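You operate a simulated robot arm through the tools that you are given. There is no shell and no other tool.

The job below is to be done with a simulated robot arm. You get a single attempt, and the scene is never put back.

Task
Switch the cell box off, move the stud board's plug from socket C to N, then run the box again.
Fine: slider to 0 before the lever goes off or on; lever on again, slider to RUN; leave the other plugs and the relay keys.

It is judged by the outcome, as a careful person would: the job done as asked, and still so three seconds after it is handed in. It fails if anything else is knocked over, pushed out of place, dropped, spilled or broken.

Robot
A 6-joint arm with a fingered hand, fixed in place. Base frame: the origin is on the floor under the middle of its stand, x ahead of it, y to its left, z up; the work surface is at about z = 0.9. Readings come in m, rad, newtons and seconds.
With the tool pointing down near the work surface it reaches from about 0.4 to 0.94 m from the base axis. Its first joint turns from -2.897 to 2.897 rad. Payload 5 kg.
The TCP is the grasp point between the finger pads, 0.037 m short of the fingertips. In the tool frame z runs along the fingers and y along their closing line. The gripper opens to 0.124 m; its body begins 0.043 m behind the TCP. The gripper is a hand of 3 fingers: y runs from the thumb to the fingers, the wrist lies at [-0.021, -0.125, -0.215] in the tool frame.
Orientation is told as [roll, pitch, yaw] about the base's x, y, z axes, in that order, counted from this pose: with the fingers straight down and the wrist toward the robot, the tool's x, y and z point along [0, 1, 0], [1, 0, 0] and [0, 0, -1] of the base frame.

Tools
- The arm moves only by the tool servo_tool. Its argument "moves" is a list of rows, each a list of 6 numbers: the shift along the tool's x, y, z in m, then the turn, a rotation vector about the tool's x, y, z in rad. In form: [[x, y, z, ax, ay, az], ...]. A call has 1 to 20 rows; each row is the pose to reach, as a shift and turn from the pose commanded when the call began, along the tool's axes at that moment. Rows are played at 5 a second. More than 0.05 m and 0.15 rad between two rows, and nothing of the call is played. Where a pose cannot be reached the arm comes as near as it can. A force on the tool above 40 N (or 10 N above the force at the start of the call, whichever is more), or a blocked arm, ends the call early, and 0.2 s more pass. In this call time passes only in rows, and 0.2 s behind the last. The reply holds the time, the measured pose of the TCP, the force on the tool along the base axes, the opening and the grip force, in the units named above and with some noise, with the torque about the TCP (base axes, N m) and any sound that the robot's microphone picked up.
- Cameras (640 x 400 px; columns grow to the right, rows downward): "scene" is fixed at [0.3992, 0.4979, 1.463]; the picture's right is [-0.97, -0.24, 0.00], its down [-0.11, 0.43, -0.90] and it looks along [0.22, -0.87, -0.44] (base axes); focal length 324 px, centre (320, 200). "wrist" rides on the gripper at [0.072, -0.104, -0.154] in the tool frame; the picture's right is [-0.83, 0.26, -0.49], its down [-0.51, -0.72, 0.47] and it looks along [-0.23, 0.64, 0.73] (tool axes); focal length 243 px, centre (320, 200). There is no depth. A picture from a camera that has moved, and an enlarged one, comes with that camera's place and axes in the base frame and with its lens.
- grab_frame(camera): a new picture of that camera. It takes no simulated time.
- move_fingers(index, middle, thumb_bend, thumb_turn): sets how far each is bent, from 0 (flat) to 100 (curled in); at 30 the hand is open as for a grip, at 70 the pads meet at the TCP. One left out holds its place. A second passes; each finger stops where it meets its share of the squeeze, and holds until it gets a number again. It is the only way to open and close the hand. It gives what a move gives, with no picture; readings hold the bend of each and the force on the fingers (four entries, about 0 where the hand has none), thumb and palm. thumb_turn goes from beside the hand (0) to across from the fingers (100), as for a grip.
- inspect(camera, box): a new picture of the part [left, top, right, bottom] of that camera's present view, enlarged. It takes no simulated time.
- sign_off(): hands the job in; it is judged then, once.

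Nothing tells you positions but the pictures and the camera data. Unless the task says otherwise, let go and move clear before handing in.

The tools are called after ">>>" as a command line: name --pt "numbers of a row" for each row, then --argument value for the rest, lists and objects as JSON in quotes. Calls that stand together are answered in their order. servo_tool: Moves the arm, as the interface text tells. Its arguments: {"type":"object","properties":{"moves":{"type":"array"}},"required":["moves"]} The other tools are called the same way: move_fingers (index, middle, thumb_bend, thumb_turn) moves the fingers one by one; grab_frame (camera) takes a picture; inspect (camera, box) takes an enlarged picture of a part of a camera's view; sign_off () hands the job in.

At the start:

```text
time_s: 0.0
eef_pos: [0.5614, -0.4884, 1.2264]
orientation: [-0.001, 0.001, -0.002]
force: [-0.4, -0.4, 0.0]
ft_torque: [-0.04, 0.02, -0.01]
finger_gap: 0.1238
finger_force: 0.1
shape: jaw
bend: [30.0, 30.0, 30.0, 98.0]
finger forces: [0.1, 0.0, 0.1, 0.0, 0.1, 0.0]
```

scene: 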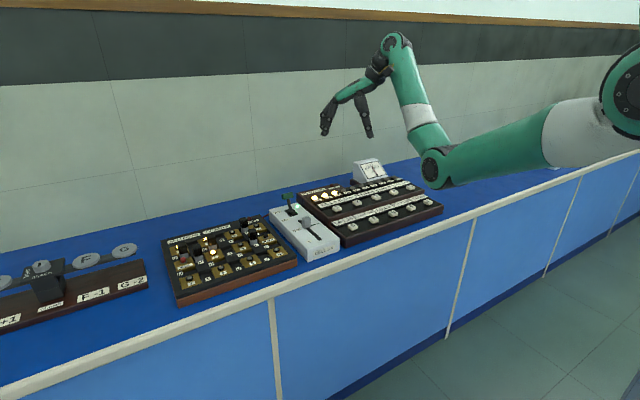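
wrist: 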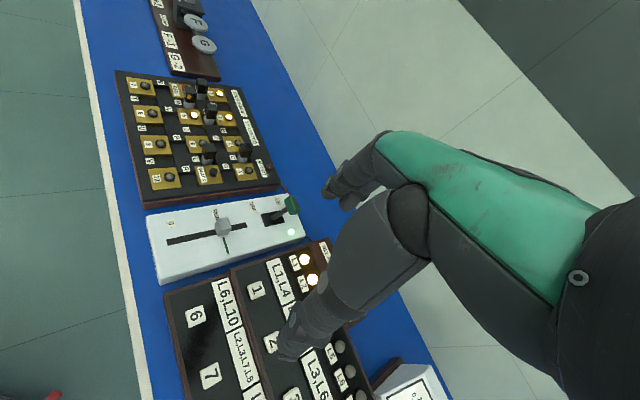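

I see a bench with a stud board (brass plates and plugs), a white cell box with a slider and a green lever, a relay key board, and a meter. I'll look closer before moving.

>>> inspect --camera "scene" --box '[150, 190, 310, 310]'

>>> inspect --camera "scene" --box '[250, 150, 450, 270]'

>>> inspect --camera "wrist" --box '[110, 60, 310, 210]'

>>> inspect --camera "wrist" --box '[130, 180, 330, 300]'

>>> inspect --camera "scene" --box '[0, 200, 160, 340]'

```text
3.33 times, centred on (230, 250) of scene
camera zoom: at [0.3992, 0.4979, 1.463], right [-0.97, -0.24, 0.0], down [-0.11, 0.43, -0.9], along [0.22, -0.87, -0.44], focal length 1079 px, centre (620, 33)
```

zoom: 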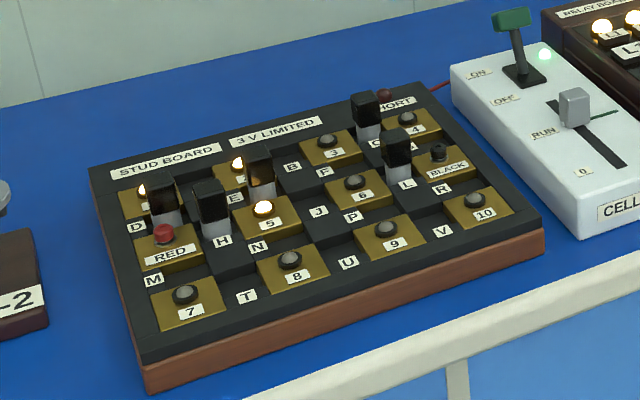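

```text
3.20 times, centred on (350, 210) of scene
camera zoom: at [0.3992, 0.4979, 1.463], right [-0.97, -0.24, 0.0], down [-0.11, 0.43, -0.9], along [0.22, -0.87, -0.44], focal length 1036 px, centre (224, 168)
```

zoom: 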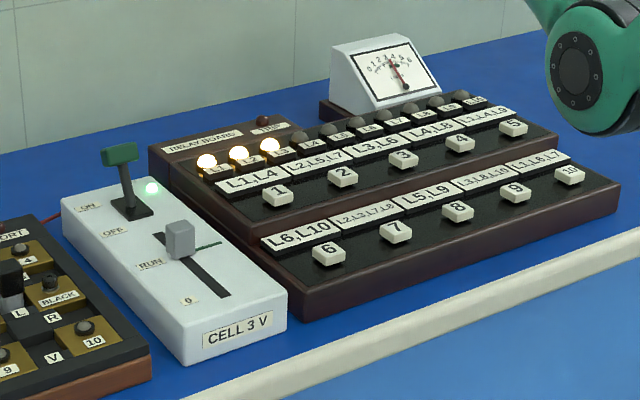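

```text
2.67 times, centred on (210, 135) of wrist
camera zoom: at [0.4572, -0.4172, 1.3809], right [0.26, -0.83, 0.49], down [-0.72, -0.51, -0.47], along [0.64, -0.23, -0.73], focal length 647 px, centre (613, 373)
```

zoom: 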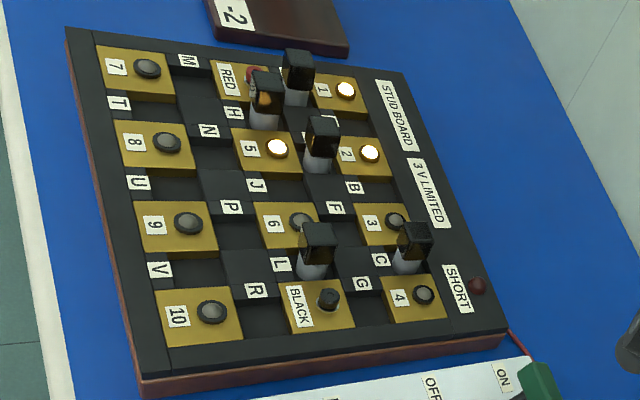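

```text
3.20 times, centred on (230, 240) of wrist
camera zoom: at [0.4572, -0.4172, 1.3809], right [0.26, -0.83, 0.49], down [-0.72, -0.51, -0.47], along [0.64, -0.23, -0.73], focal length 776 px, centre (608, 72)
```

zoom: 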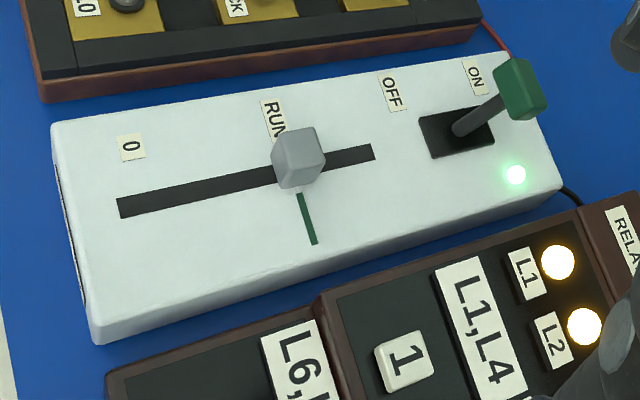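

```text
2.86 times, centred on (80, 270) of scene
camera zoom: at [0.3992, 0.4979, 1.463], right [-0.97, -0.24, 0.0], down [-0.11, 0.43, -0.9], along [0.22, -0.87, -0.44], focal length 925 px, centre (1006, 0)
```

zoom: 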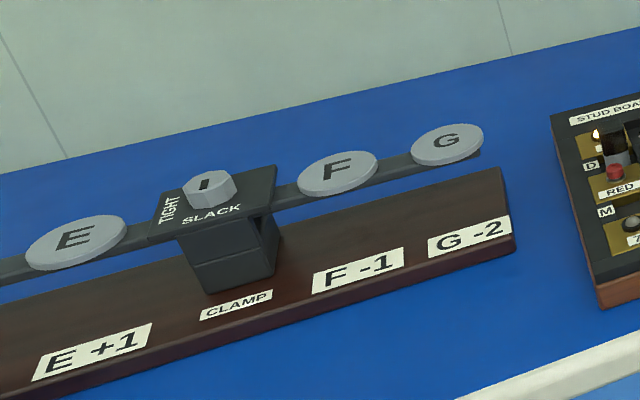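

>>> servo_tool --pt "0.03 0.0174 0.0095 0 0 0.098" --pt "0.06 0.0348 0.019 0 0 0.196" --pt "0.09 0.052 0.0285 0 0 0.294" --pt "0.12 0.0695 0.038 0 0 0.393" --pt "0.15 0.087 0.0475 0 0 0.491" --pt "0.18 0.104 0.057 0 0 0.589" --pt "0.21 0.122 0.0665 0 0 0.687" --pt "0.238 0.139 0.076 0 0 0.785"

>>> grab_frame --camera "wrist"

>>> grab_frame --camera "scene"

```text
time_s: 1.8
eef_pos: [0.7005, -0.2507, 1.1509]
orientation: [-0.001, -0.003, -0.789]
force: [0.2, 0.0, 0.1]
ft_torque: [0.03, 0.0, 0.05]
finger_gap: 0.1237
finger_force: 0.0
shape: jaw
bend: [30.0, 30.0, 30.0, 98.0]
finger forces: [0.0, 0.0, 0.1, 0.1, 0.0, 0.0]
```

```text
taken
camera wrist: at [0.6786, -0.126, 1.3036], right [-0.4, -0.77, 0.49], down [-0.87, 0.15, -0.47], along [0.29, -0.62, -0.73], focal length 243 px, centre (320, 200)
```

wrist: 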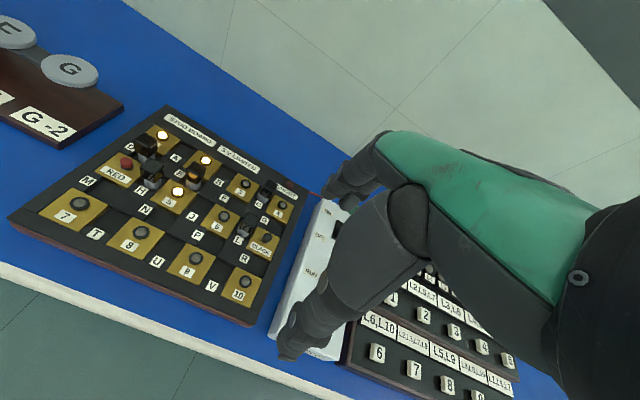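

```text
taken
```

scene: 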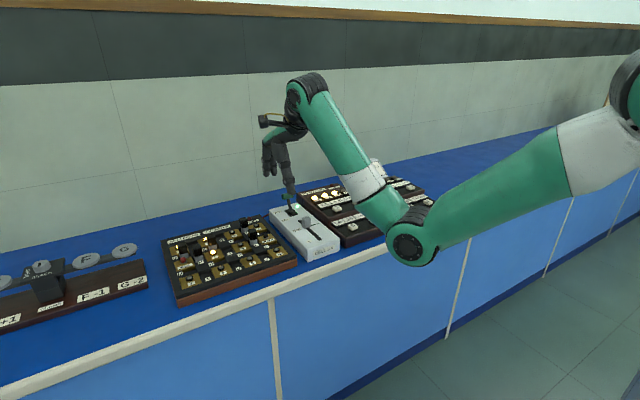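

The wrist now points along the bench depth. I'll zoom in on the board and the box from here.

>>> inspect --camera "wrist" --box '[100, 110, 320, 250]'

>>> inspect --camera "wrist" --box '[10, 110, 310, 330]'

>>> inspect --camera "scene" --box '[230, 90, 350, 270]'

```text
2.86 times, centred on (210, 180) of wrist
camera zoom: at [0.6786, -0.126, 1.3036], right [-0.4, -0.77, 0.49], down [-0.87, 0.15, -0.47], along [0.29, -0.62, -0.73], focal length 693 px, centre (634, 257)
```

zoom: 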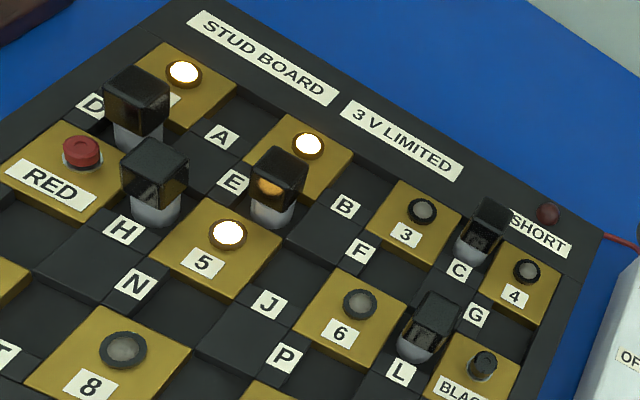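

```text
1.82 times, centred on (160, 220) of wrist
camera zoom: at [0.6786, -0.126, 1.3036], right [-0.4, -0.77, 0.49], down [-0.87, 0.15, -0.47], along [0.29, -0.62, -0.73], focal length 441 px, centre (611, 164)
```

zoom: 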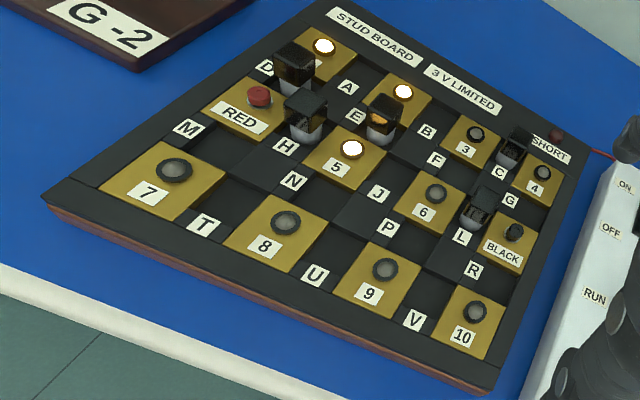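

```text
2.22 times, centred on (290, 180) of scene
camera zoom: at [0.3992, 0.4979, 1.463], right [-0.97, -0.24, 0.0], down [-0.11, 0.43, -0.9], along [0.22, -0.87, -0.44], focal length 719 px, centre (387, 244)
```

zoom: 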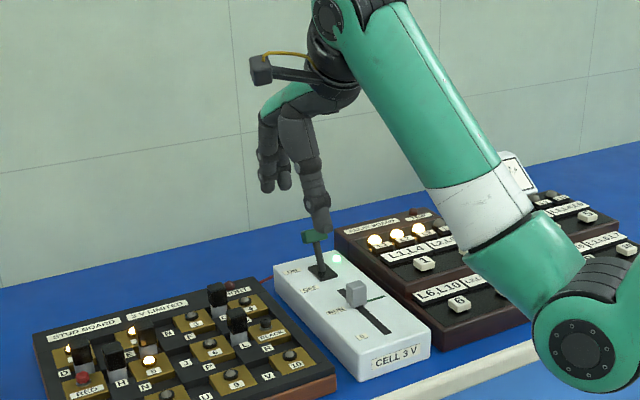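

>>> move_fingers --index 55 --middle 55 --thumb_bend 55 --thumb_turn 100

>>> inspect --camera "scene" --box '[245, 100, 325, 220]'

>>> grab_frame --camera "wrist"

```text
time_s: 2.8
eef_pos: [0.7004, -0.2508, 1.15]
orientation: [0.0, -0.001, -0.788]
force: [-0.1, -0.3, 0.4]
ft_torque: [0.01, 0.0, 0.01]
finger_gap: 0.0525
finger_force: 0.1
shape: fingers
bend: [55.0, 55.0, 55.0, 100.0]
finger forces: [0.0, 0.0, 0.1, 0.1, 0.0, 0.0]
```

```text
3.33 times, centred on (285, 160) of scene
camera zoom: at [0.3992, 0.4979, 1.463], right [-0.97, -0.24, 0.0], down [-0.11, 0.43, -0.9], along [0.22, -0.87, -0.44], focal length 1079 px, centre (437, 333)
```

zoom: 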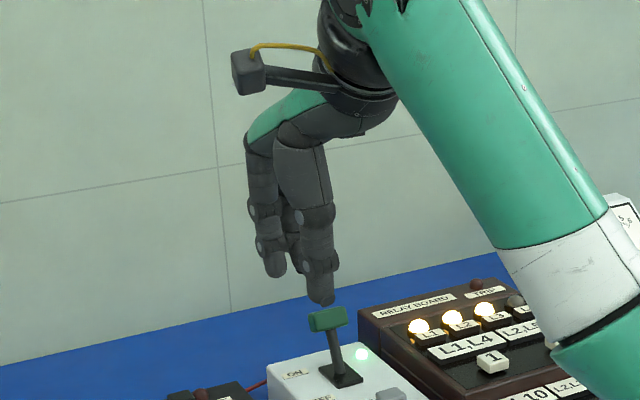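

```text
taken
camera wrist: at [0.6785, -0.1262, 1.3039], right [-0.4, -0.77, 0.49], down [-0.87, 0.15, -0.47], along [0.29, -0.62, -0.73], focal length 243 px, centre (320, 200)
```

wrist: 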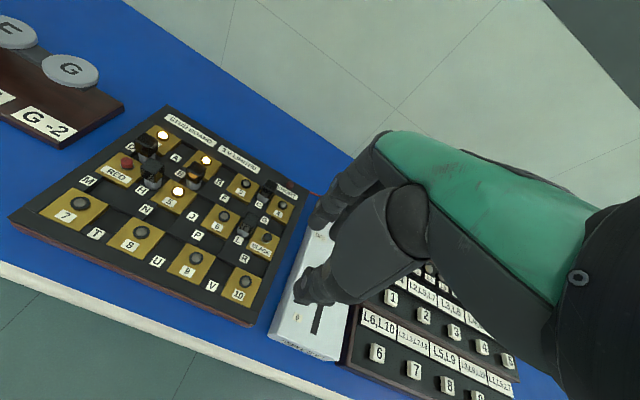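

The camera geometry gives the board studs at about z 0.893, with C near (0.877, -0.345) and N near (0.875, -0.165). Next I'll slide sideways over the relay board at a safe height to view the cell box unobstructed.

>>> servo_tool --pt "-0.045 0 0 0 0 0" --pt "-0.09 0 0 0 0 0" --pt "-0.135 0 0 0 0 0" --pt "-0.18 0 0 0 0 0"

>>> grab_frame --camera "wrist"

>>> inspect --camera "wrist" --box '[100, 120, 320, 320]'

```text
time_s: 3.8
eef_pos: [0.5726, -0.3789, 1.1495]
orientation: [0.001, -0.001, -0.786]
force: [0.9, 0.3, 0.2]
ft_torque: [-0.02, 0.06, 0.0]
finger_gap: 0.0525
finger_force: 0.1
shape: fingers
bend: [55.0, 55.0, 55.0, 100.0]
finger forces: [0.0, 0.0, 0.1, 0.1, 0.1, 0.0]
```

```text
taken
camera wrist: at [0.5509, -0.2542, 1.304], right [-0.4, -0.77, 0.49], down [-0.87, 0.15, -0.47], along [0.29, -0.62, -0.73], focal length 243 px, centre (320, 200)
```

wrist: 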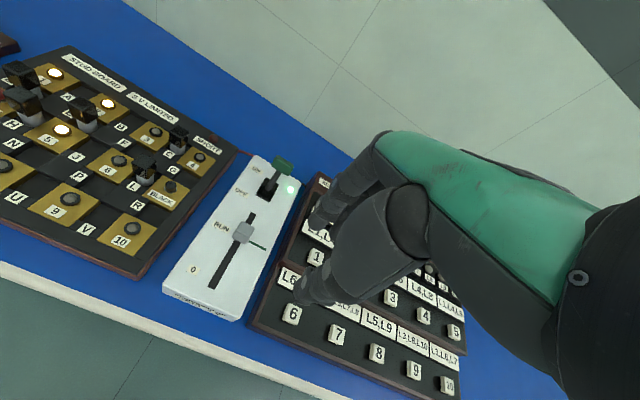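

```text
2.00 times, centred on (210, 220) of wrist
camera zoom: at [0.5509, -0.2542, 1.304], right [-0.4, -0.77, 0.49], down [-0.87, 0.15, -0.47], along [0.29, -0.62, -0.73], focal length 485 px, centre (540, 160)
```

zoom: 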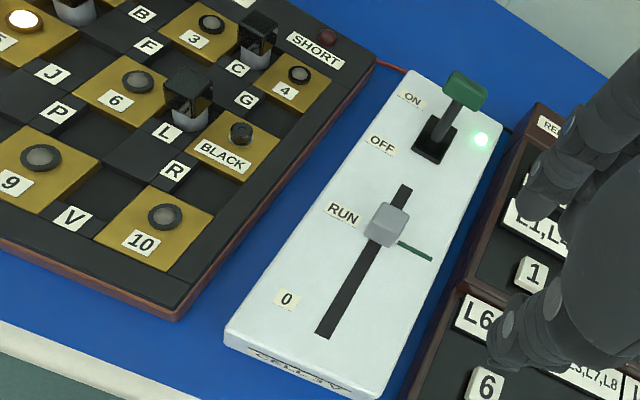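

>>> inspect --camera "wrist" --box '[160, 150, 310, 250]'

>>> inspect --camera "wrist" --box '[150, 220, 300, 320]'

>>> inspect --camera "wrist" --box '[50, 90, 230, 210]'

```text
4.00 times, centred on (235, 200) of wrist
camera zoom: at [0.5509, -0.2542, 1.304], right [-0.4, -0.77, 0.49], down [-0.87, 0.15, -0.47], along [0.29, -0.62, -0.73], focal length 970 px, centre (660, 200)
```

zoom: 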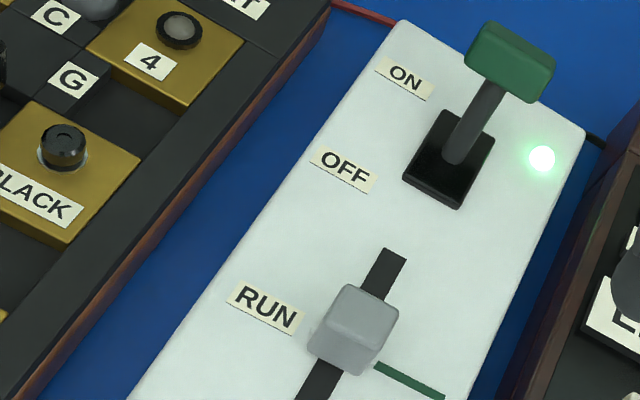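

```text
4.00 times, centred on (225, 270) of wrist
camera zoom: at [0.5509, -0.2542, 1.304], right [-0.4, -0.77, 0.49], down [-0.87, 0.15, -0.47], along [0.29, -0.62, -0.73], focal length 970 px, centre (700, -80)
```

zoom: 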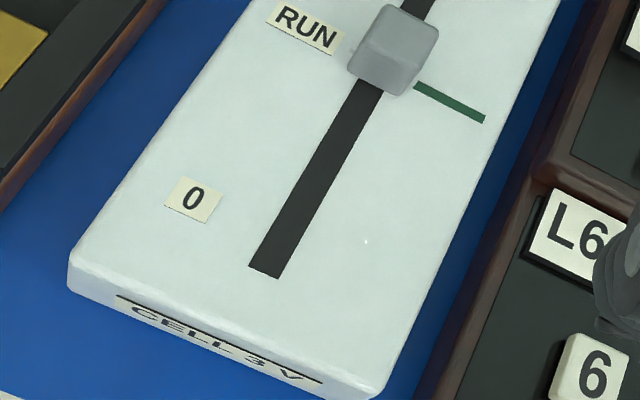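

```text
3.33 times, centred on (140, 150) of wrist
camera zoom: at [0.5509, -0.2542, 1.304], right [-0.4, -0.77, 0.49], down [-0.87, 0.15, -0.47], along [0.29, -0.62, -0.73], focal length 809 px, centre (920, 367)
```

zoom: 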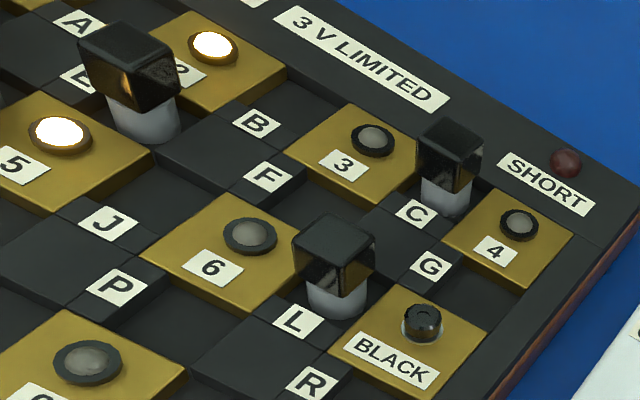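

The box top is at about z 0.902, and the slider knob sits at RUN near (0.672, -0.396). The slot's 0 end is toward me, and the lever head is near (0.770, -0.494, 0.962). I'll move above the knob with the hand part-open and check alignment.

>>> servo_tool --pt "0.02 0.0275 0 0 0 0" --pt "0.04 0.055 0 0 0 0" --pt "0.0576 0.0823 0 0 0 0" --pt "0.0576 0.0823 0.04 0 0 0" --pt "0.0576 0.0823 0.08 0 0 0" --pt "0.0576 0.0823 0.12 0 0 0" --pt "0.0576 0.0823 0.1495 0 0 0"

>>> inspect --camera "scene" --box '[230, 130, 370, 270]'

>>> grab_frame --camera "wrist"

```text
time_s: 5.4
eef_pos: [0.6719, -0.3969, 1.0028]
orientation: [0.0, -0.004, -0.787]
force: [0.1, 0.1, 0.3]
ft_torque: [0.02, -0.01, -0.01]
finger_gap: 0.0524
finger_force: 0.1
shape: fingers
bend: [55.0, 55.0, 55.0, 100.0]
finger forces: [0.1, 0.0, 0.2, 0.1, 0.0, 0.0]
```

```text
2.86 times, centred on (300, 200) of scene
camera zoom: at [0.3992, 0.4979, 1.463], right [-0.97, -0.24, 0.0], down [-0.11, 0.43, -0.9], along [0.22, -0.87, -0.44], focal length 925 px, centre (377, 200)
```

zoom: 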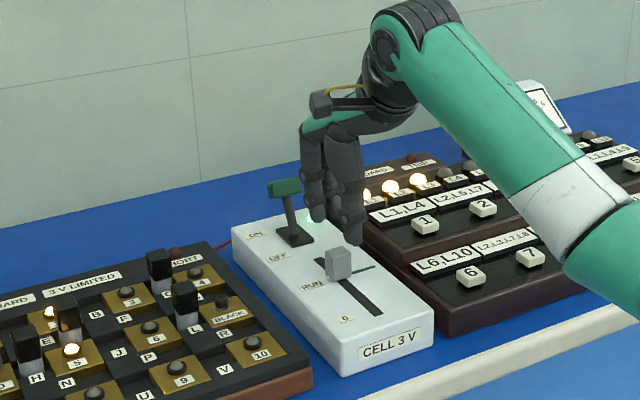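

```text
taken
camera wrist: at [0.6495, -0.2727, 1.156], right [-0.4, -0.77, 0.49], down [-0.87, 0.15, -0.47], along [0.29, -0.62, -0.73], focal length 243 px, centre (320, 200)
```

wrist: 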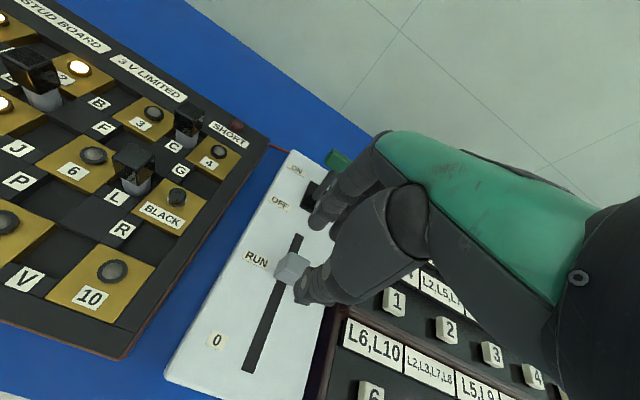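

>>> inspect --camera "wrist" --box '[230, 210, 350, 310]'

>>> inspect --camera "scene" --box '[275, 160, 335, 220]'

```text
4.00 times, centred on (290, 260) of wrist
camera zoom: at [0.6495, -0.2727, 1.156], right [-0.4, -0.77, 0.49], down [-0.87, 0.15, -0.47], along [0.29, -0.62, -0.73], focal length 970 px, centre (440, -40)
```

zoom: 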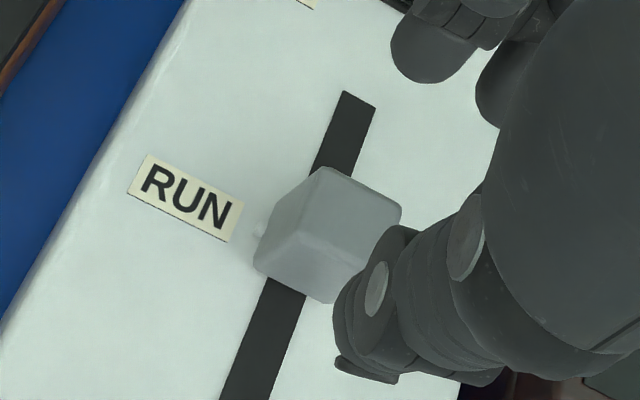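

```text
6.67 times, centred on (305, 190) of scene
camera zoom: at [0.3992, 0.4979, 1.463], right [-0.97, -0.24, 0.0], down [-0.11, 0.43, -0.9], along [0.22, -0.87, -0.44], focal length 2158 px, centre (420, 267)
```

zoom: 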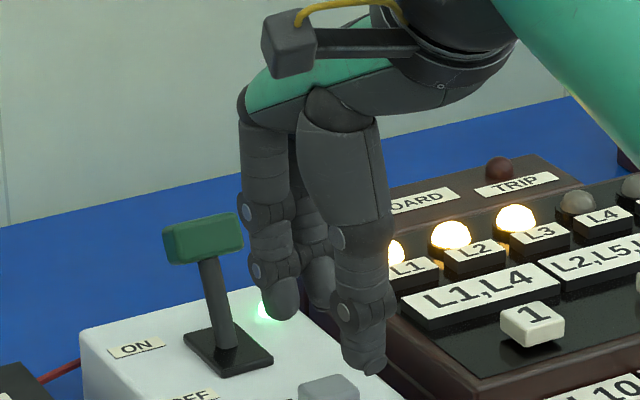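

>>> servo_tool --pt "0 0 0.025 0 0 0" --pt "0 0 0.045 0 0 0" --pt "0 0 0.053 0 0 0"

>>> inspect --camera "scene" --box '[275, 180, 345, 250]'

>>> inspect --camera "wrist" --box '[230, 170, 380, 310]'

```text
time_s: 6.2
eef_pos: [0.6728, -0.3957, 0.949]
orientation: [-0.001, 0.001, -0.788]
force: [0.7, -0.8, 0.1]
ft_torque: [0.02, 0.0, 0.04]
finger_gap: 0.0522
finger_force: 0.0
shape: fingers
bend: [55.0, 55.0, 55.0, 100.0]
finger forces: [0.1, 0.0, 0.1, 0.0, 0.0, 0.0]
```

```text
5.71 times, centred on (310, 215) of scene
camera zoom: at [0.3992, 0.4979, 1.463], right [-0.97, -0.24, 0.0], down [-0.11, 0.43, -0.9], along [0.22, -0.87, -0.44], focal length 1849 px, centre (377, 114)
```

zoom: 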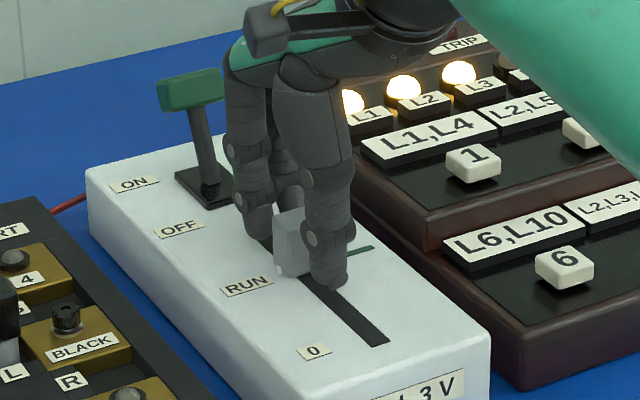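

```text
2.86 times, centred on (305, 240) of wrist
camera zoom: at [0.6501, -0.2722, 1.1028], right [-0.4, -0.77, 0.49], down [-0.87, 0.15, -0.47], along [0.29, -0.62, -0.73], focal length 693 px, centre (363, 86)
```

zoom: 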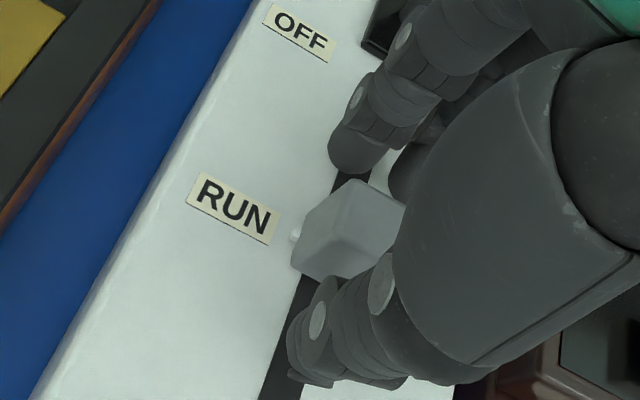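

The knob is nicely centred between thumb and fingers. I'll close gently on it.

>>> move_fingers --index 65 --middle 65 --thumb_bend 65

>>> inspect --camera "wrist" --box '[230, 170, 380, 310]'

>>> inspect --camera "scene" --box '[275, 180, 345, 250]'

```text
time_s: 7.2
eef_pos: [0.6722, -0.3976, 0.9501]
orientation: [0.0, 0.0, -0.787]
force: [0.3, 0.7, -1.3]
ft_torque: [-0.01, -0.02, -0.01]
finger_gap: 0.0261
finger_force: 1.5
shape: fingers
bend: [64.0, 64.0, 63.0, 100.0]
finger forces: [1.2, 0.9, 0.0, 0.0, 1.7, 0.1]
```

```text
2.86 times, centred on (305, 240) of wrist
camera zoom: at [0.6501, -0.2723, 1.103], right [-0.4, -0.77, 0.49], down [-0.87, 0.15, -0.47], along [0.29, -0.62, -0.73], focal length 693 px, centre (363, 86)
```

zoom: 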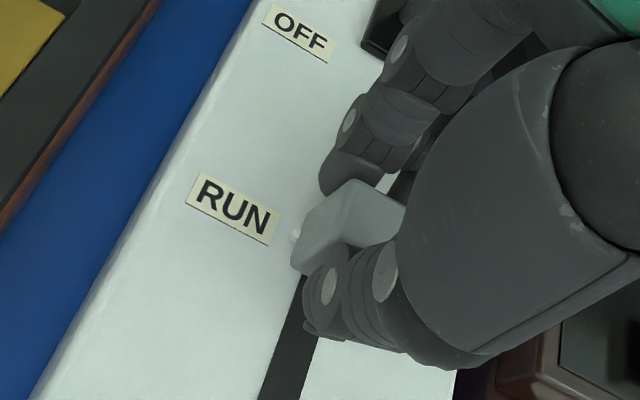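

```text
5.71 times, centred on (310, 215) of scene
camera zoom: at [0.3992, 0.4979, 1.463], right [-0.97, -0.24, 0.0], down [-0.11, 0.43, -0.9], along [0.22, -0.87, -0.44], focal length 1849 px, centre (377, 114)
```

zoom: 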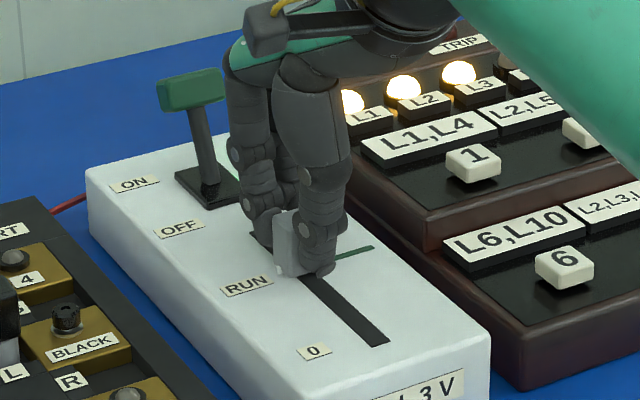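

>>> servo_tool --pt "0 -0.015 0 0 0 0" --pt "0 -0.03 0 0 0 0" --pt "0 -0.045 0 0 0 0" --pt "0 -0.06 0 0 0 0" --pt "0 -0.072 0 0 0 0" --pt "0 -0.078 0 0 0 0"

>>> inspect --camera "wrist" --box '[230, 170, 380, 310]'

>>> inspect --camera "scene" --box '[275, 180, 345, 270]'

```text
time_s: 8.6
eef_pos: [0.6153, -0.3401, 0.9491]
orientation: [-0.001, 0.0, -0.787]
force: [-1.1, -0.5, 0.1]
ft_torque: [0.02, 0.03, -0.04]
finger_gap: 0.0258
finger_force: 2.4
shape: fingers
bend: [64.0, 64.0, 63.0, 100.0]
finger forces: [1.0, 0.9, 0.0, 0.0, 2.3, 0.1]
```

```text
2.86 times, centred on (305, 240) of wrist
camera zoom: at [0.5945, -0.2163, 1.103], right [-0.4, -0.77, 0.49], down [-0.87, 0.15, -0.47], along [0.29, -0.62, -0.73], focal length 693 px, centre (363, 86)
```

zoom: 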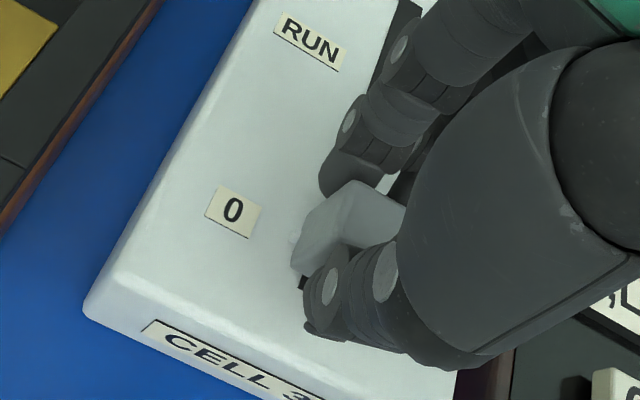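

```text
4.44 times, centred on (310, 225) of scene
camera zoom: at [0.3992, 0.4979, 1.463], right [-0.97, -0.24, 0.0], down [-0.11, 0.43, -0.9], along [0.22, -0.87, -0.44], focal length 1438 px, centre (364, 89)
```

zoom: 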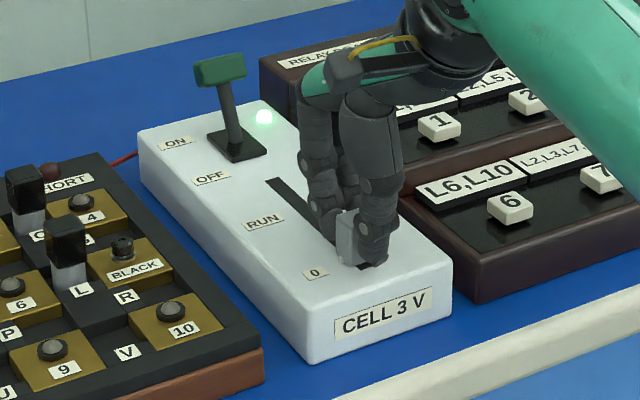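

>>> servo_tool --pt "0 -0.002 0 0 0 0" --pt "0 -0.004 0 0 0 0"

>>> inspect --camera "wrist" --box '[230, 170, 380, 310]'

```text
time_s: 9.2
eef_pos: [0.615, -0.3376, 0.949]
orientation: [0.001, -0.002, -0.786]
force: [3.1, -4.6, 1.0]
ft_torque: [-0.15, -0.1, -0.01]
finger_gap: 0.0261
finger_force: 3.3
shape: fingers
bend: [63.0, 64.0, 64.0, 100.0]
finger forces: [3.0, 2.7, 0.0, 0.1, 0.5, 0.1]
```

```text
2.86 times, centred on (305, 240) of wrist
camera zoom: at [0.5922, -0.2139, 1.103], right [-0.4, -0.77, 0.49], down [-0.87, 0.15, -0.47], along [0.29, -0.62, -0.73], focal length 693 px, centre (363, 86)
```

zoom: 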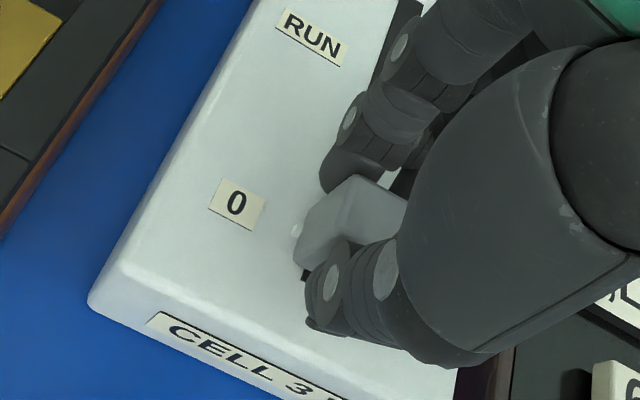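

The slider has hit its stop at 0: I feel about 5 N pushing back. I'll open the hand and lift clear, then check that it stayed at 0.

>>> move_fingers --index 55 --middle 55 --thumb_bend 55

>>> servo_tool --pt "0 0 -0.03 0 0 0" --pt "0 0 -0.06 0 0 0" --pt "0 0 -0.1 0 0 0"

>>> grab_frame --camera "wrist"

>>> inspect --camera "scene" --box '[265, 160, 355, 270]'

```text
time_s: 10.2
eef_pos: [0.6136, -0.3366, 0.9485]
orientation: [0.001, 0.0, -0.788]
force: [-0.8, 0.6, -0.8]
ft_torque: [0.03, -0.01, -0.03]
finger_gap: 0.0513
finger_force: 0.1
shape: fingers
bend: [55.0, 55.0, 55.0, 100.0]
finger forces: [0.1, 0.1, 0.0, 0.1, 0.0, 0.1]
```

```text
time_s: 11.0
eef_pos: [0.6139, -0.3376, 1.0489]
orientation: [0.0, 0.0, -0.786]
force: [0.3, -0.3, 0.0]
ft_torque: [-0.01, -0.02, 0.03]
finger_gap: 0.0515
finger_force: 0.1
shape: fingers
bend: [55.0, 55.0, 55.0, 100.0]
finger forces: [0.0, 0.0, 0.0, 0.0, 0.1, 0.0]
```

```text
taken
camera wrist: at [0.5918, -0.2142, 1.2023], right [-0.4, -0.77, 0.49], down [-0.87, 0.15, -0.47], along [0.29, -0.62, -0.73], focal length 243 px, centre (320, 200)
```

wrist: 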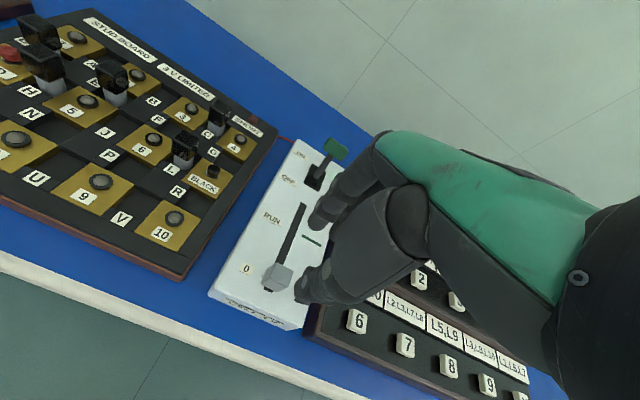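

```text
3.64 times, centred on (310, 215) of scene
camera zoom: at [0.3992, 0.4979, 1.463], right [-0.97, -0.24, 0.0], down [-0.11, 0.43, -0.9], along [0.22, -0.87, -0.44], focal length 1177 px, centre (356, 146)
```

zoom: 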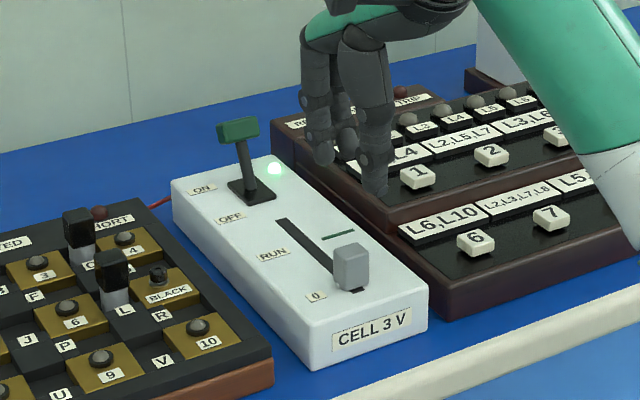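

The slider sits at 0 and the board lamps are dark. Next I'll move over the lever at about (0.770, -0.494) and check alignment before descending.

>>> servo_tool --pt "0 0.045 0 0 0 0" --pt "0 0.09 0 0 0 0" --pt "0 0.135 0 0 0 0" --pt "0 0.18 0 0 0 0" --pt "0 0.221 0 0 0 0"

>>> grab_frame --camera "wrist"

>>> inspect --camera "wrist" --box '[220, 180, 380, 320]'

>>> inspect --camera "scene" --box '[245, 130, 345, 240]'

```text
time_s: 12.2
eef_pos: [0.7701, -0.4958, 1.0482]
orientation: [0.0, 0.001, -0.787]
force: [-0.3, 0.1, 0.1]
ft_torque: [-0.02, -0.03, 0.03]
finger_gap: 0.0514
finger_force: 0.0
shape: fingers
bend: [55.0, 55.0, 55.0, 100.0]
finger forces: [0.1, 0.0, 0.0, 0.0, 0.1, 0.1]
```

```text
taken
camera wrist: at [0.748, -0.3716, 1.2027], right [-0.4, -0.77, 0.49], down [-0.87, 0.15, -0.47], along [0.29, -0.62, -0.73], focal length 243 px, centre (320, 200)
```

wrist: 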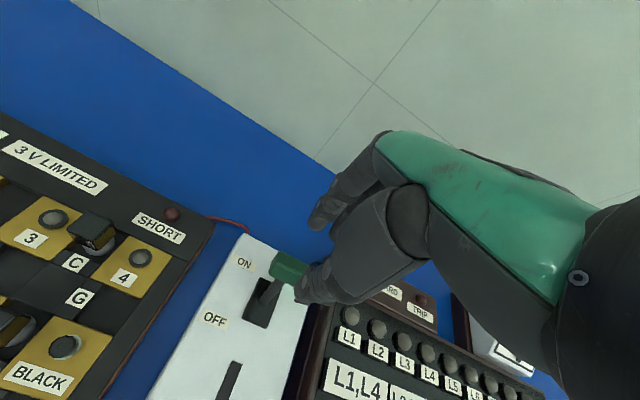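

```text
2.86 times, centred on (300, 250) of wrist
camera zoom: at [0.748, -0.3716, 1.2027], right [-0.4, -0.77, 0.49], down [-0.87, 0.15, -0.47], along [0.29, -0.62, -0.73], focal length 693 px, centre (377, 57)
```

zoom: 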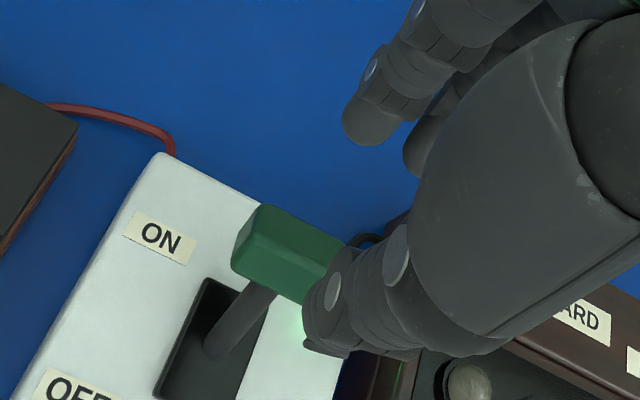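

```text
3.64 times, centred on (295, 185) of scene
camera zoom: at [0.3992, 0.4979, 1.463], right [-0.97, -0.24, 0.0], down [-0.11, 0.43, -0.9], along [0.22, -0.87, -0.44], focal length 1177 px, centre (411, 254)
```

zoom: 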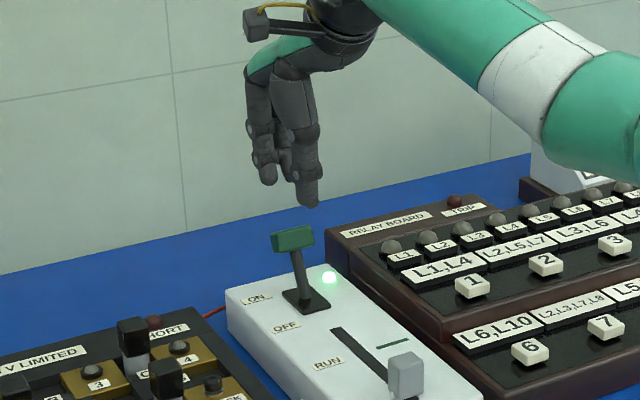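

>>> servo_tool --pt "0.002 0 0.03 0 0 0" --pt "0.003 0 0.055 0 0 0" --pt "0.003 0 0.074 0 0 0"

>>> inspect --camera "wrist" --box '[220, 180, 380, 320]'

>>> inspect --camera "scene" --box '[245, 150, 345, 240]'

```text
time_s: 13.0
eef_pos: [0.7727, -0.4922, 0.9735]
orientation: [0.0, 0.001, -0.787]
force: [-1.0, 0.0, -0.2]
ft_torque: [-0.02, 0.03, -0.01]
finger_gap: 0.0517
finger_force: 0.0
shape: fingers
bend: [55.0, 55.0, 55.0, 100.0]
finger forces: [0.0, 0.0, 0.0, 0.0, 0.0, 0.0]
```

```text
2.86 times, centred on (300, 250) of wrist
camera zoom: at [0.7508, -0.3684, 1.1284], right [-0.4, -0.77, 0.49], down [-0.87, 0.15, -0.47], along [0.29, -0.62, -0.73], focal length 693 px, centre (377, 57)
```

zoom: 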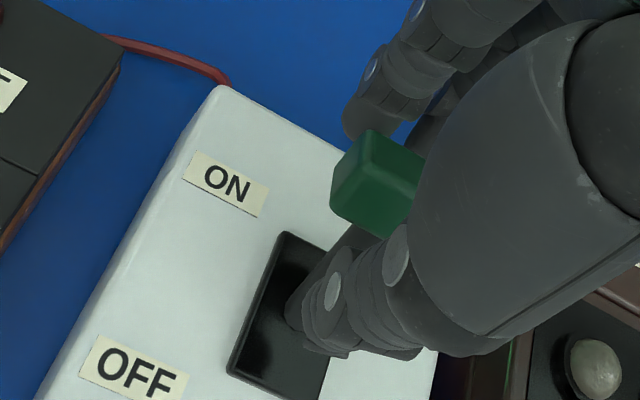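

```text
4.44 times, centred on (295, 195) of scene
camera zoom: at [0.3992, 0.4979, 1.463], right [-0.97, -0.24, 0.0], down [-0.11, 0.43, -0.9], along [0.22, -0.87, -0.44], focal length 1438 px, centre (431, 222)
```

zoom: 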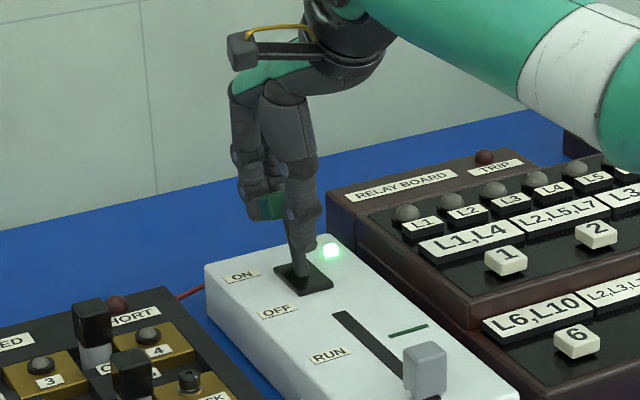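

>>> servo_tool --pt "0 -0.01 0 0 0 0" --pt "0 -0.02 0 0 0 0" --pt "0 -0.03 0 0 0 0" --pt "0 -0.04 0 0 0 0"

>>> inspect --camera "scene" --box '[245, 150, 345, 240]'

>>> inspect --camera "wrist" --box '[220, 180, 380, 320]'

```text
time_s: 14.0
eef_pos: [0.7435, -0.4644, 0.9743]
orientation: [-0.001, 0.002, -0.787]
force: [-0.1, -0.2, -0.7]
ft_torque: [0.0, -0.04, 0.01]
finger_gap: 0.0519
finger_force: 0.0
shape: fingers
bend: [55.0, 55.0, 55.0, 100.0]
finger forces: [0.1, 0.0, 0.1, 0.0, 0.0, 0.1]
```

```text
4.44 times, centred on (295, 195) of scene
camera zoom: at [0.3992, 0.4979, 1.463], right [-0.97, -0.24, 0.0], down [-0.11, 0.43, -0.9], along [0.22, -0.87, -0.44], focal length 1438 px, centre (431, 222)
```

zoom: 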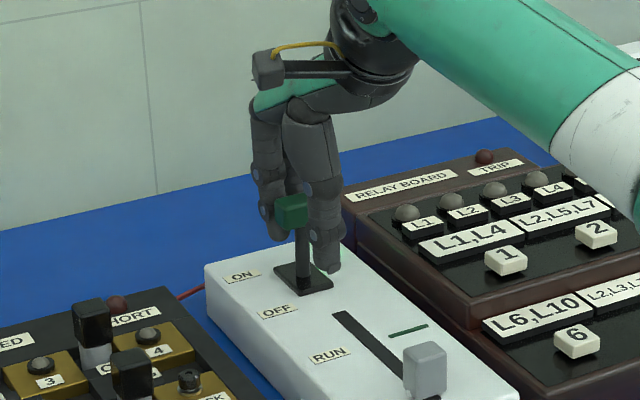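

```text
2.86 times, centred on (300, 250) of wrist
camera zoom: at [0.7221, -0.3394, 1.1281], right [-0.4, -0.77, 0.49], down [-0.87, 0.15, -0.47], along [0.29, -0.62, -0.73], focal length 693 px, centre (377, 57)
```

zoom: 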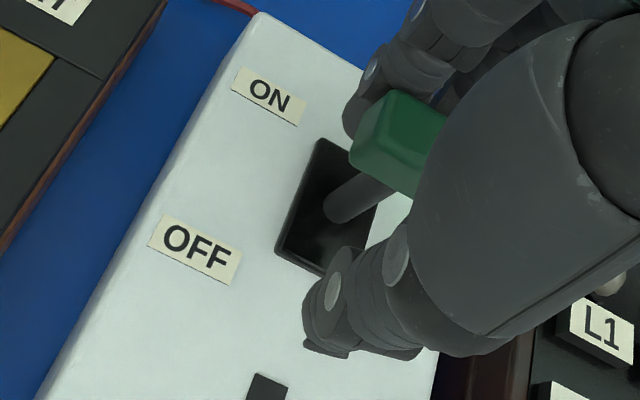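

>>> servo_tool --pt "0 -0.008 0 0 0 0" --pt "0 -0.016 0 0 0 0" --pt "0 -0.024 0 0 0 0"

>>> inspect --camera "scene" --box '[245, 150, 345, 240]'

>>> inspect --camera "wrist" --box '[220, 180, 380, 320]'

```text
time_s: 14.8
eef_pos: [0.727, -0.4475, 0.975]
orientation: [-0.001, -0.001, -0.788]
force: [1.8, -1.4, -1.1]
ft_torque: [-0.03, 0.0, -0.03]
finger_gap: 0.0541
finger_force: 1.3
shape: fingers
bend: [54.0, 55.0, 55.0, 100.0]
finger forces: [2.2, 0.1, 0.0, 0.0, 0.0, 0.0]
```

```text
4.44 times, centred on (295, 195) of scene
camera zoom: at [0.3992, 0.4979, 1.463], right [-0.97, -0.24, 0.0], down [-0.11, 0.43, -0.9], along [0.22, -0.87, -0.44], focal length 1438 px, centre (431, 222)
```

zoom: 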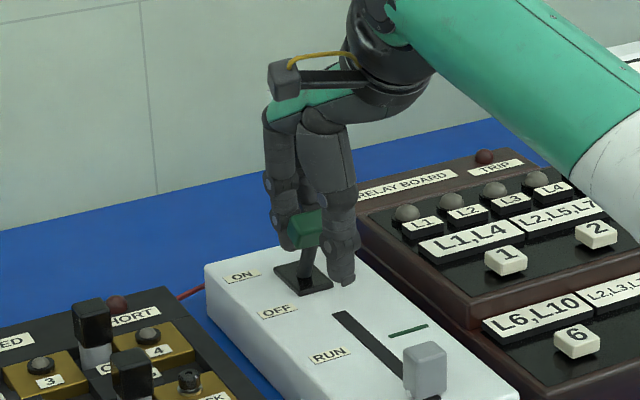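

```text
2.86 times, centred on (300, 250) of wrist
camera zoom: at [0.7053, -0.3227, 1.1286], right [-0.4, -0.77, 0.49], down [-0.87, 0.15, -0.47], along [0.29, -0.62, -0.73], focal length 693 px, centre (377, 57)
```

zoom: 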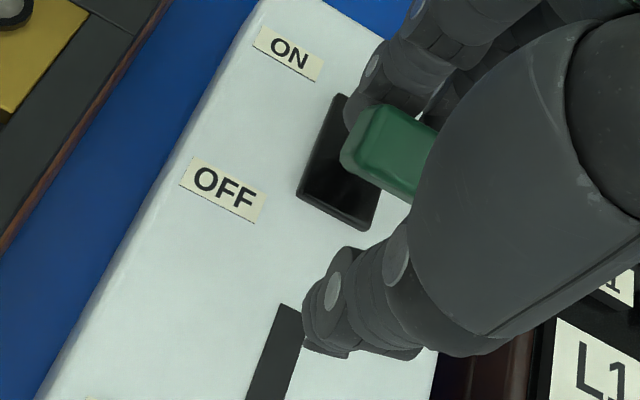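

>>> servo_tool --pt "0 -0.004 0 0 0 0" --pt "0 -0.008 0 0 0 0"

>>> inspect --camera "scene" --box '[245, 150, 345, 240]'

```text
time_s: 15.4
eef_pos: [0.7227, -0.4417, 0.9753]
orientation: [0.001, -0.004, -0.788]
force: [8.7, -9.0, 0.1]
ft_torque: [-0.18, -0.2, -0.03]
finger_gap: 0.0609
finger_force: 5.9
shape: fingers
bend: [49.0, 53.0, 55.0, 100.0]
finger forces: [8.6, 2.8, 0.0, 0.0, 0.1, 0.0]
```

```text
4.44 times, centred on (295, 195) of scene
camera zoom: at [0.3992, 0.4979, 1.463], right [-0.97, -0.24, 0.0], down [-0.11, 0.43, -0.9], along [0.22, -0.87, -0.44], focal length 1438 px, centre (431, 222)
```

zoom: 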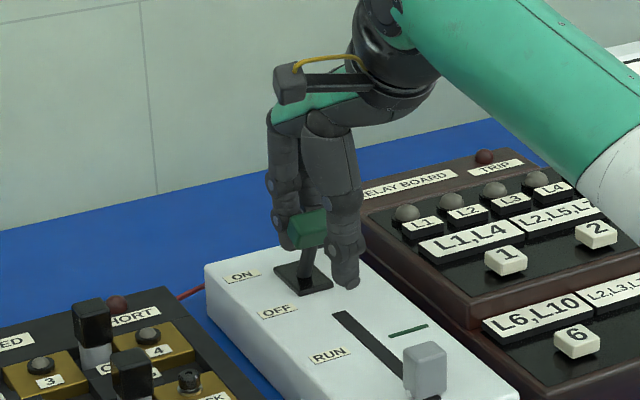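

The lever is pressing on its OFF stop (about 12 N). I'll back off, lift straight up and look.

>>> servo_tool --pt "0 0.01 0 0 0 0" --pt "0 0.01 -0.03 0 0 0" --pt "0 0.01 -0.07 0 0 0" --pt "0 0.01 -0.11 0 0 0"

>>> inspect --camera "scene" --box '[245, 130, 345, 240]'

>>> grab_frame --camera "wrist"

>>> grab_frame --camera "scene"

```text
time_s: 16.4
eef_pos: [0.729, -0.4471, 1.0858]
orientation: [0.001, 0.0, -0.786]
force: [-0.5, 1.0, 0.2]
ft_torque: [0.01, -0.01, 0.0]
finger_gap: 0.052
finger_force: 0.0
shape: fingers
bend: [55.0, 55.0, 55.0, 100.0]
finger forces: [0.1, 0.0, 0.0, 0.0, 0.1, 0.0]
```

```text
3.64 times, centred on (295, 185) of scene
camera zoom: at [0.3992, 0.4979, 1.463], right [-0.97, -0.24, 0.0], down [-0.11, 0.43, -0.9], along [0.22, -0.87, -0.44], focal length 1177 px, centre (411, 254)
```

zoom: 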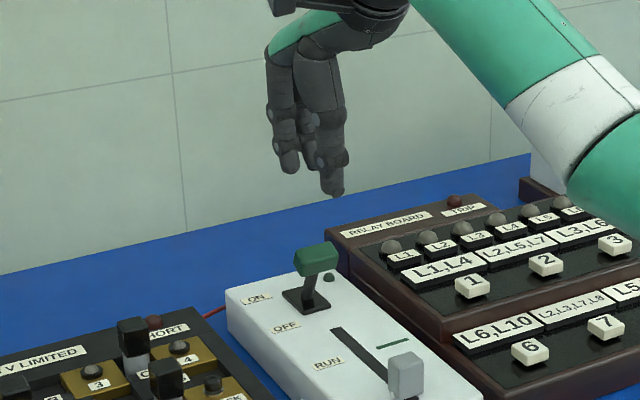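

```text
taken
camera wrist: at [0.7071, -0.3236, 1.2387], right [-0.4, -0.77, 0.49], down [-0.87, 0.15, -0.47], along [0.29, -0.62, -0.73], focal length 243 px, centre (320, 200)
```

wrist: 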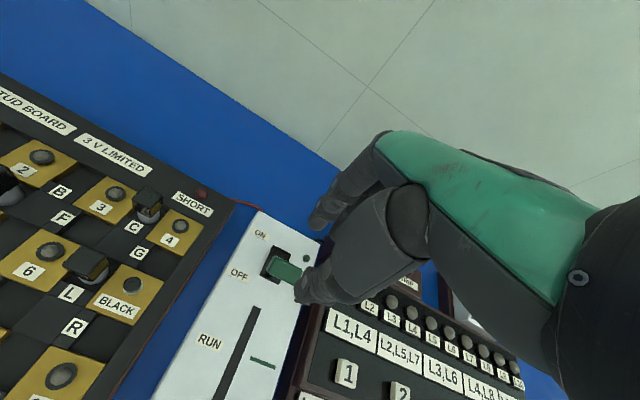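

```text
taken
```

scene: 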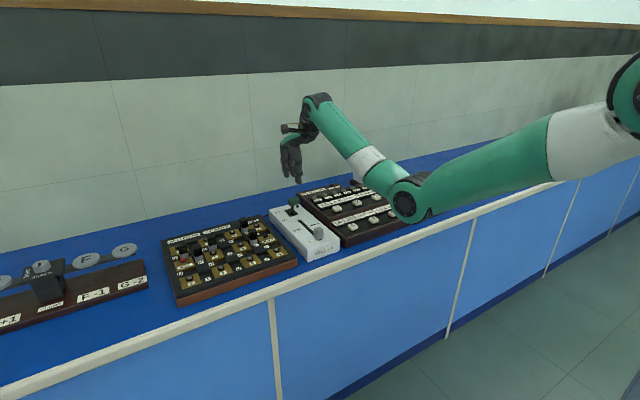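

The lever is OFF and the indicator lamp is dark. Now I'll move over plug C near (0.877, -0.345), staying high, and check the reach and alignment.

>>> servo_tool --pt "0.035 0.0064 0 0 0 0" --pt "0.07 0.0127 0 0 0 0" --pt "0.106 0.019 0 0 0 0" --pt "0.142 0.0255 0 0 0 0" --pt "0.177 0.0318 0.01 0 0 0" --pt "0.177 0.0318 0.04 0 0 0"

>>> grab_frame --camera "wrist"

>>> inspect --camera "wrist" --box '[220, 180, 380, 320]'

>>> inspect --camera "scene" --box '[200, 130, 300, 260]'

```text
time_s: 17.8
eef_pos: [0.877, -0.345, 1.0459]
orientation: [0.002, 0.0, -0.787]
force: [0.3, 0.1, 0.6]
ft_torque: [0.0, -0.03, -0.01]
finger_gap: 0.0518
finger_force: 0.1
shape: fingers
bend: [55.0, 55.0, 55.0, 100.0]
finger forces: [0.0, 0.1, 0.0, 0.1, 0.0, 0.0]
```

```text
taken
camera wrist: at [0.8548, -0.2212, 1.1983], right [-0.4, -0.77, 0.49], down [-0.87, 0.15, -0.47], along [0.29, -0.62, -0.73], focal length 243 px, centre (320, 200)
```

wrist: 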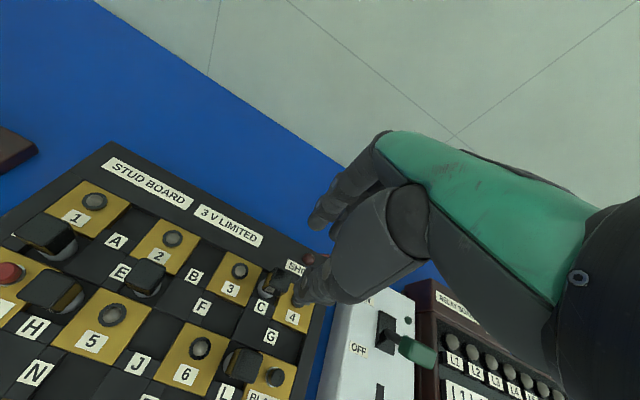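

```text
2.86 times, centred on (300, 250) of wrist
camera zoom: at [0.8548, -0.2212, 1.1983], right [-0.4, -0.77, 0.49], down [-0.87, 0.15, -0.47], along [0.29, -0.62, -0.73], focal length 693 px, centre (377, 57)
```

zoom: 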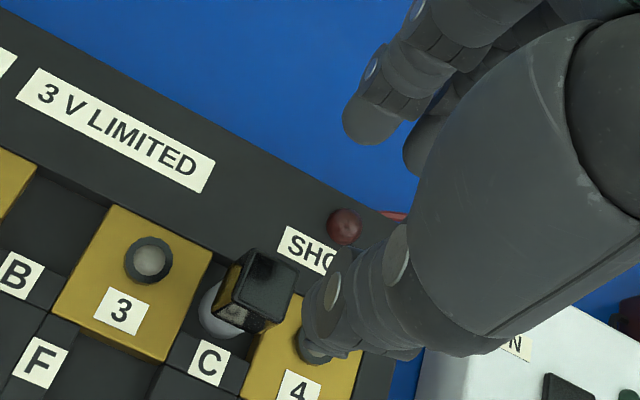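

```text
3.08 times, centred on (250, 195) of scene
camera zoom: at [0.3992, 0.4979, 1.463], right [-0.97, -0.24, 0.0], down [-0.11, 0.43, -0.9], along [0.22, -0.87, -0.44], focal length 996 px, centre (535, 215)
```

zoom: 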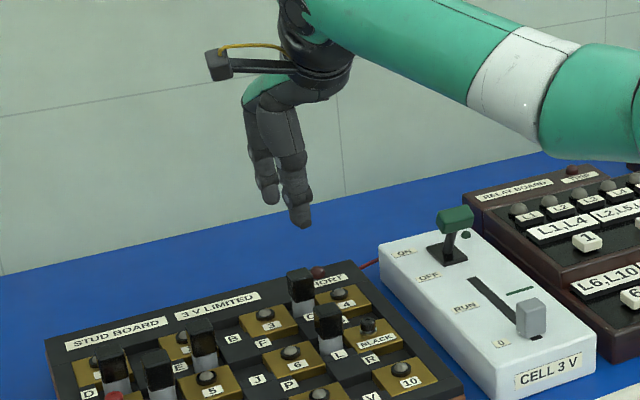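

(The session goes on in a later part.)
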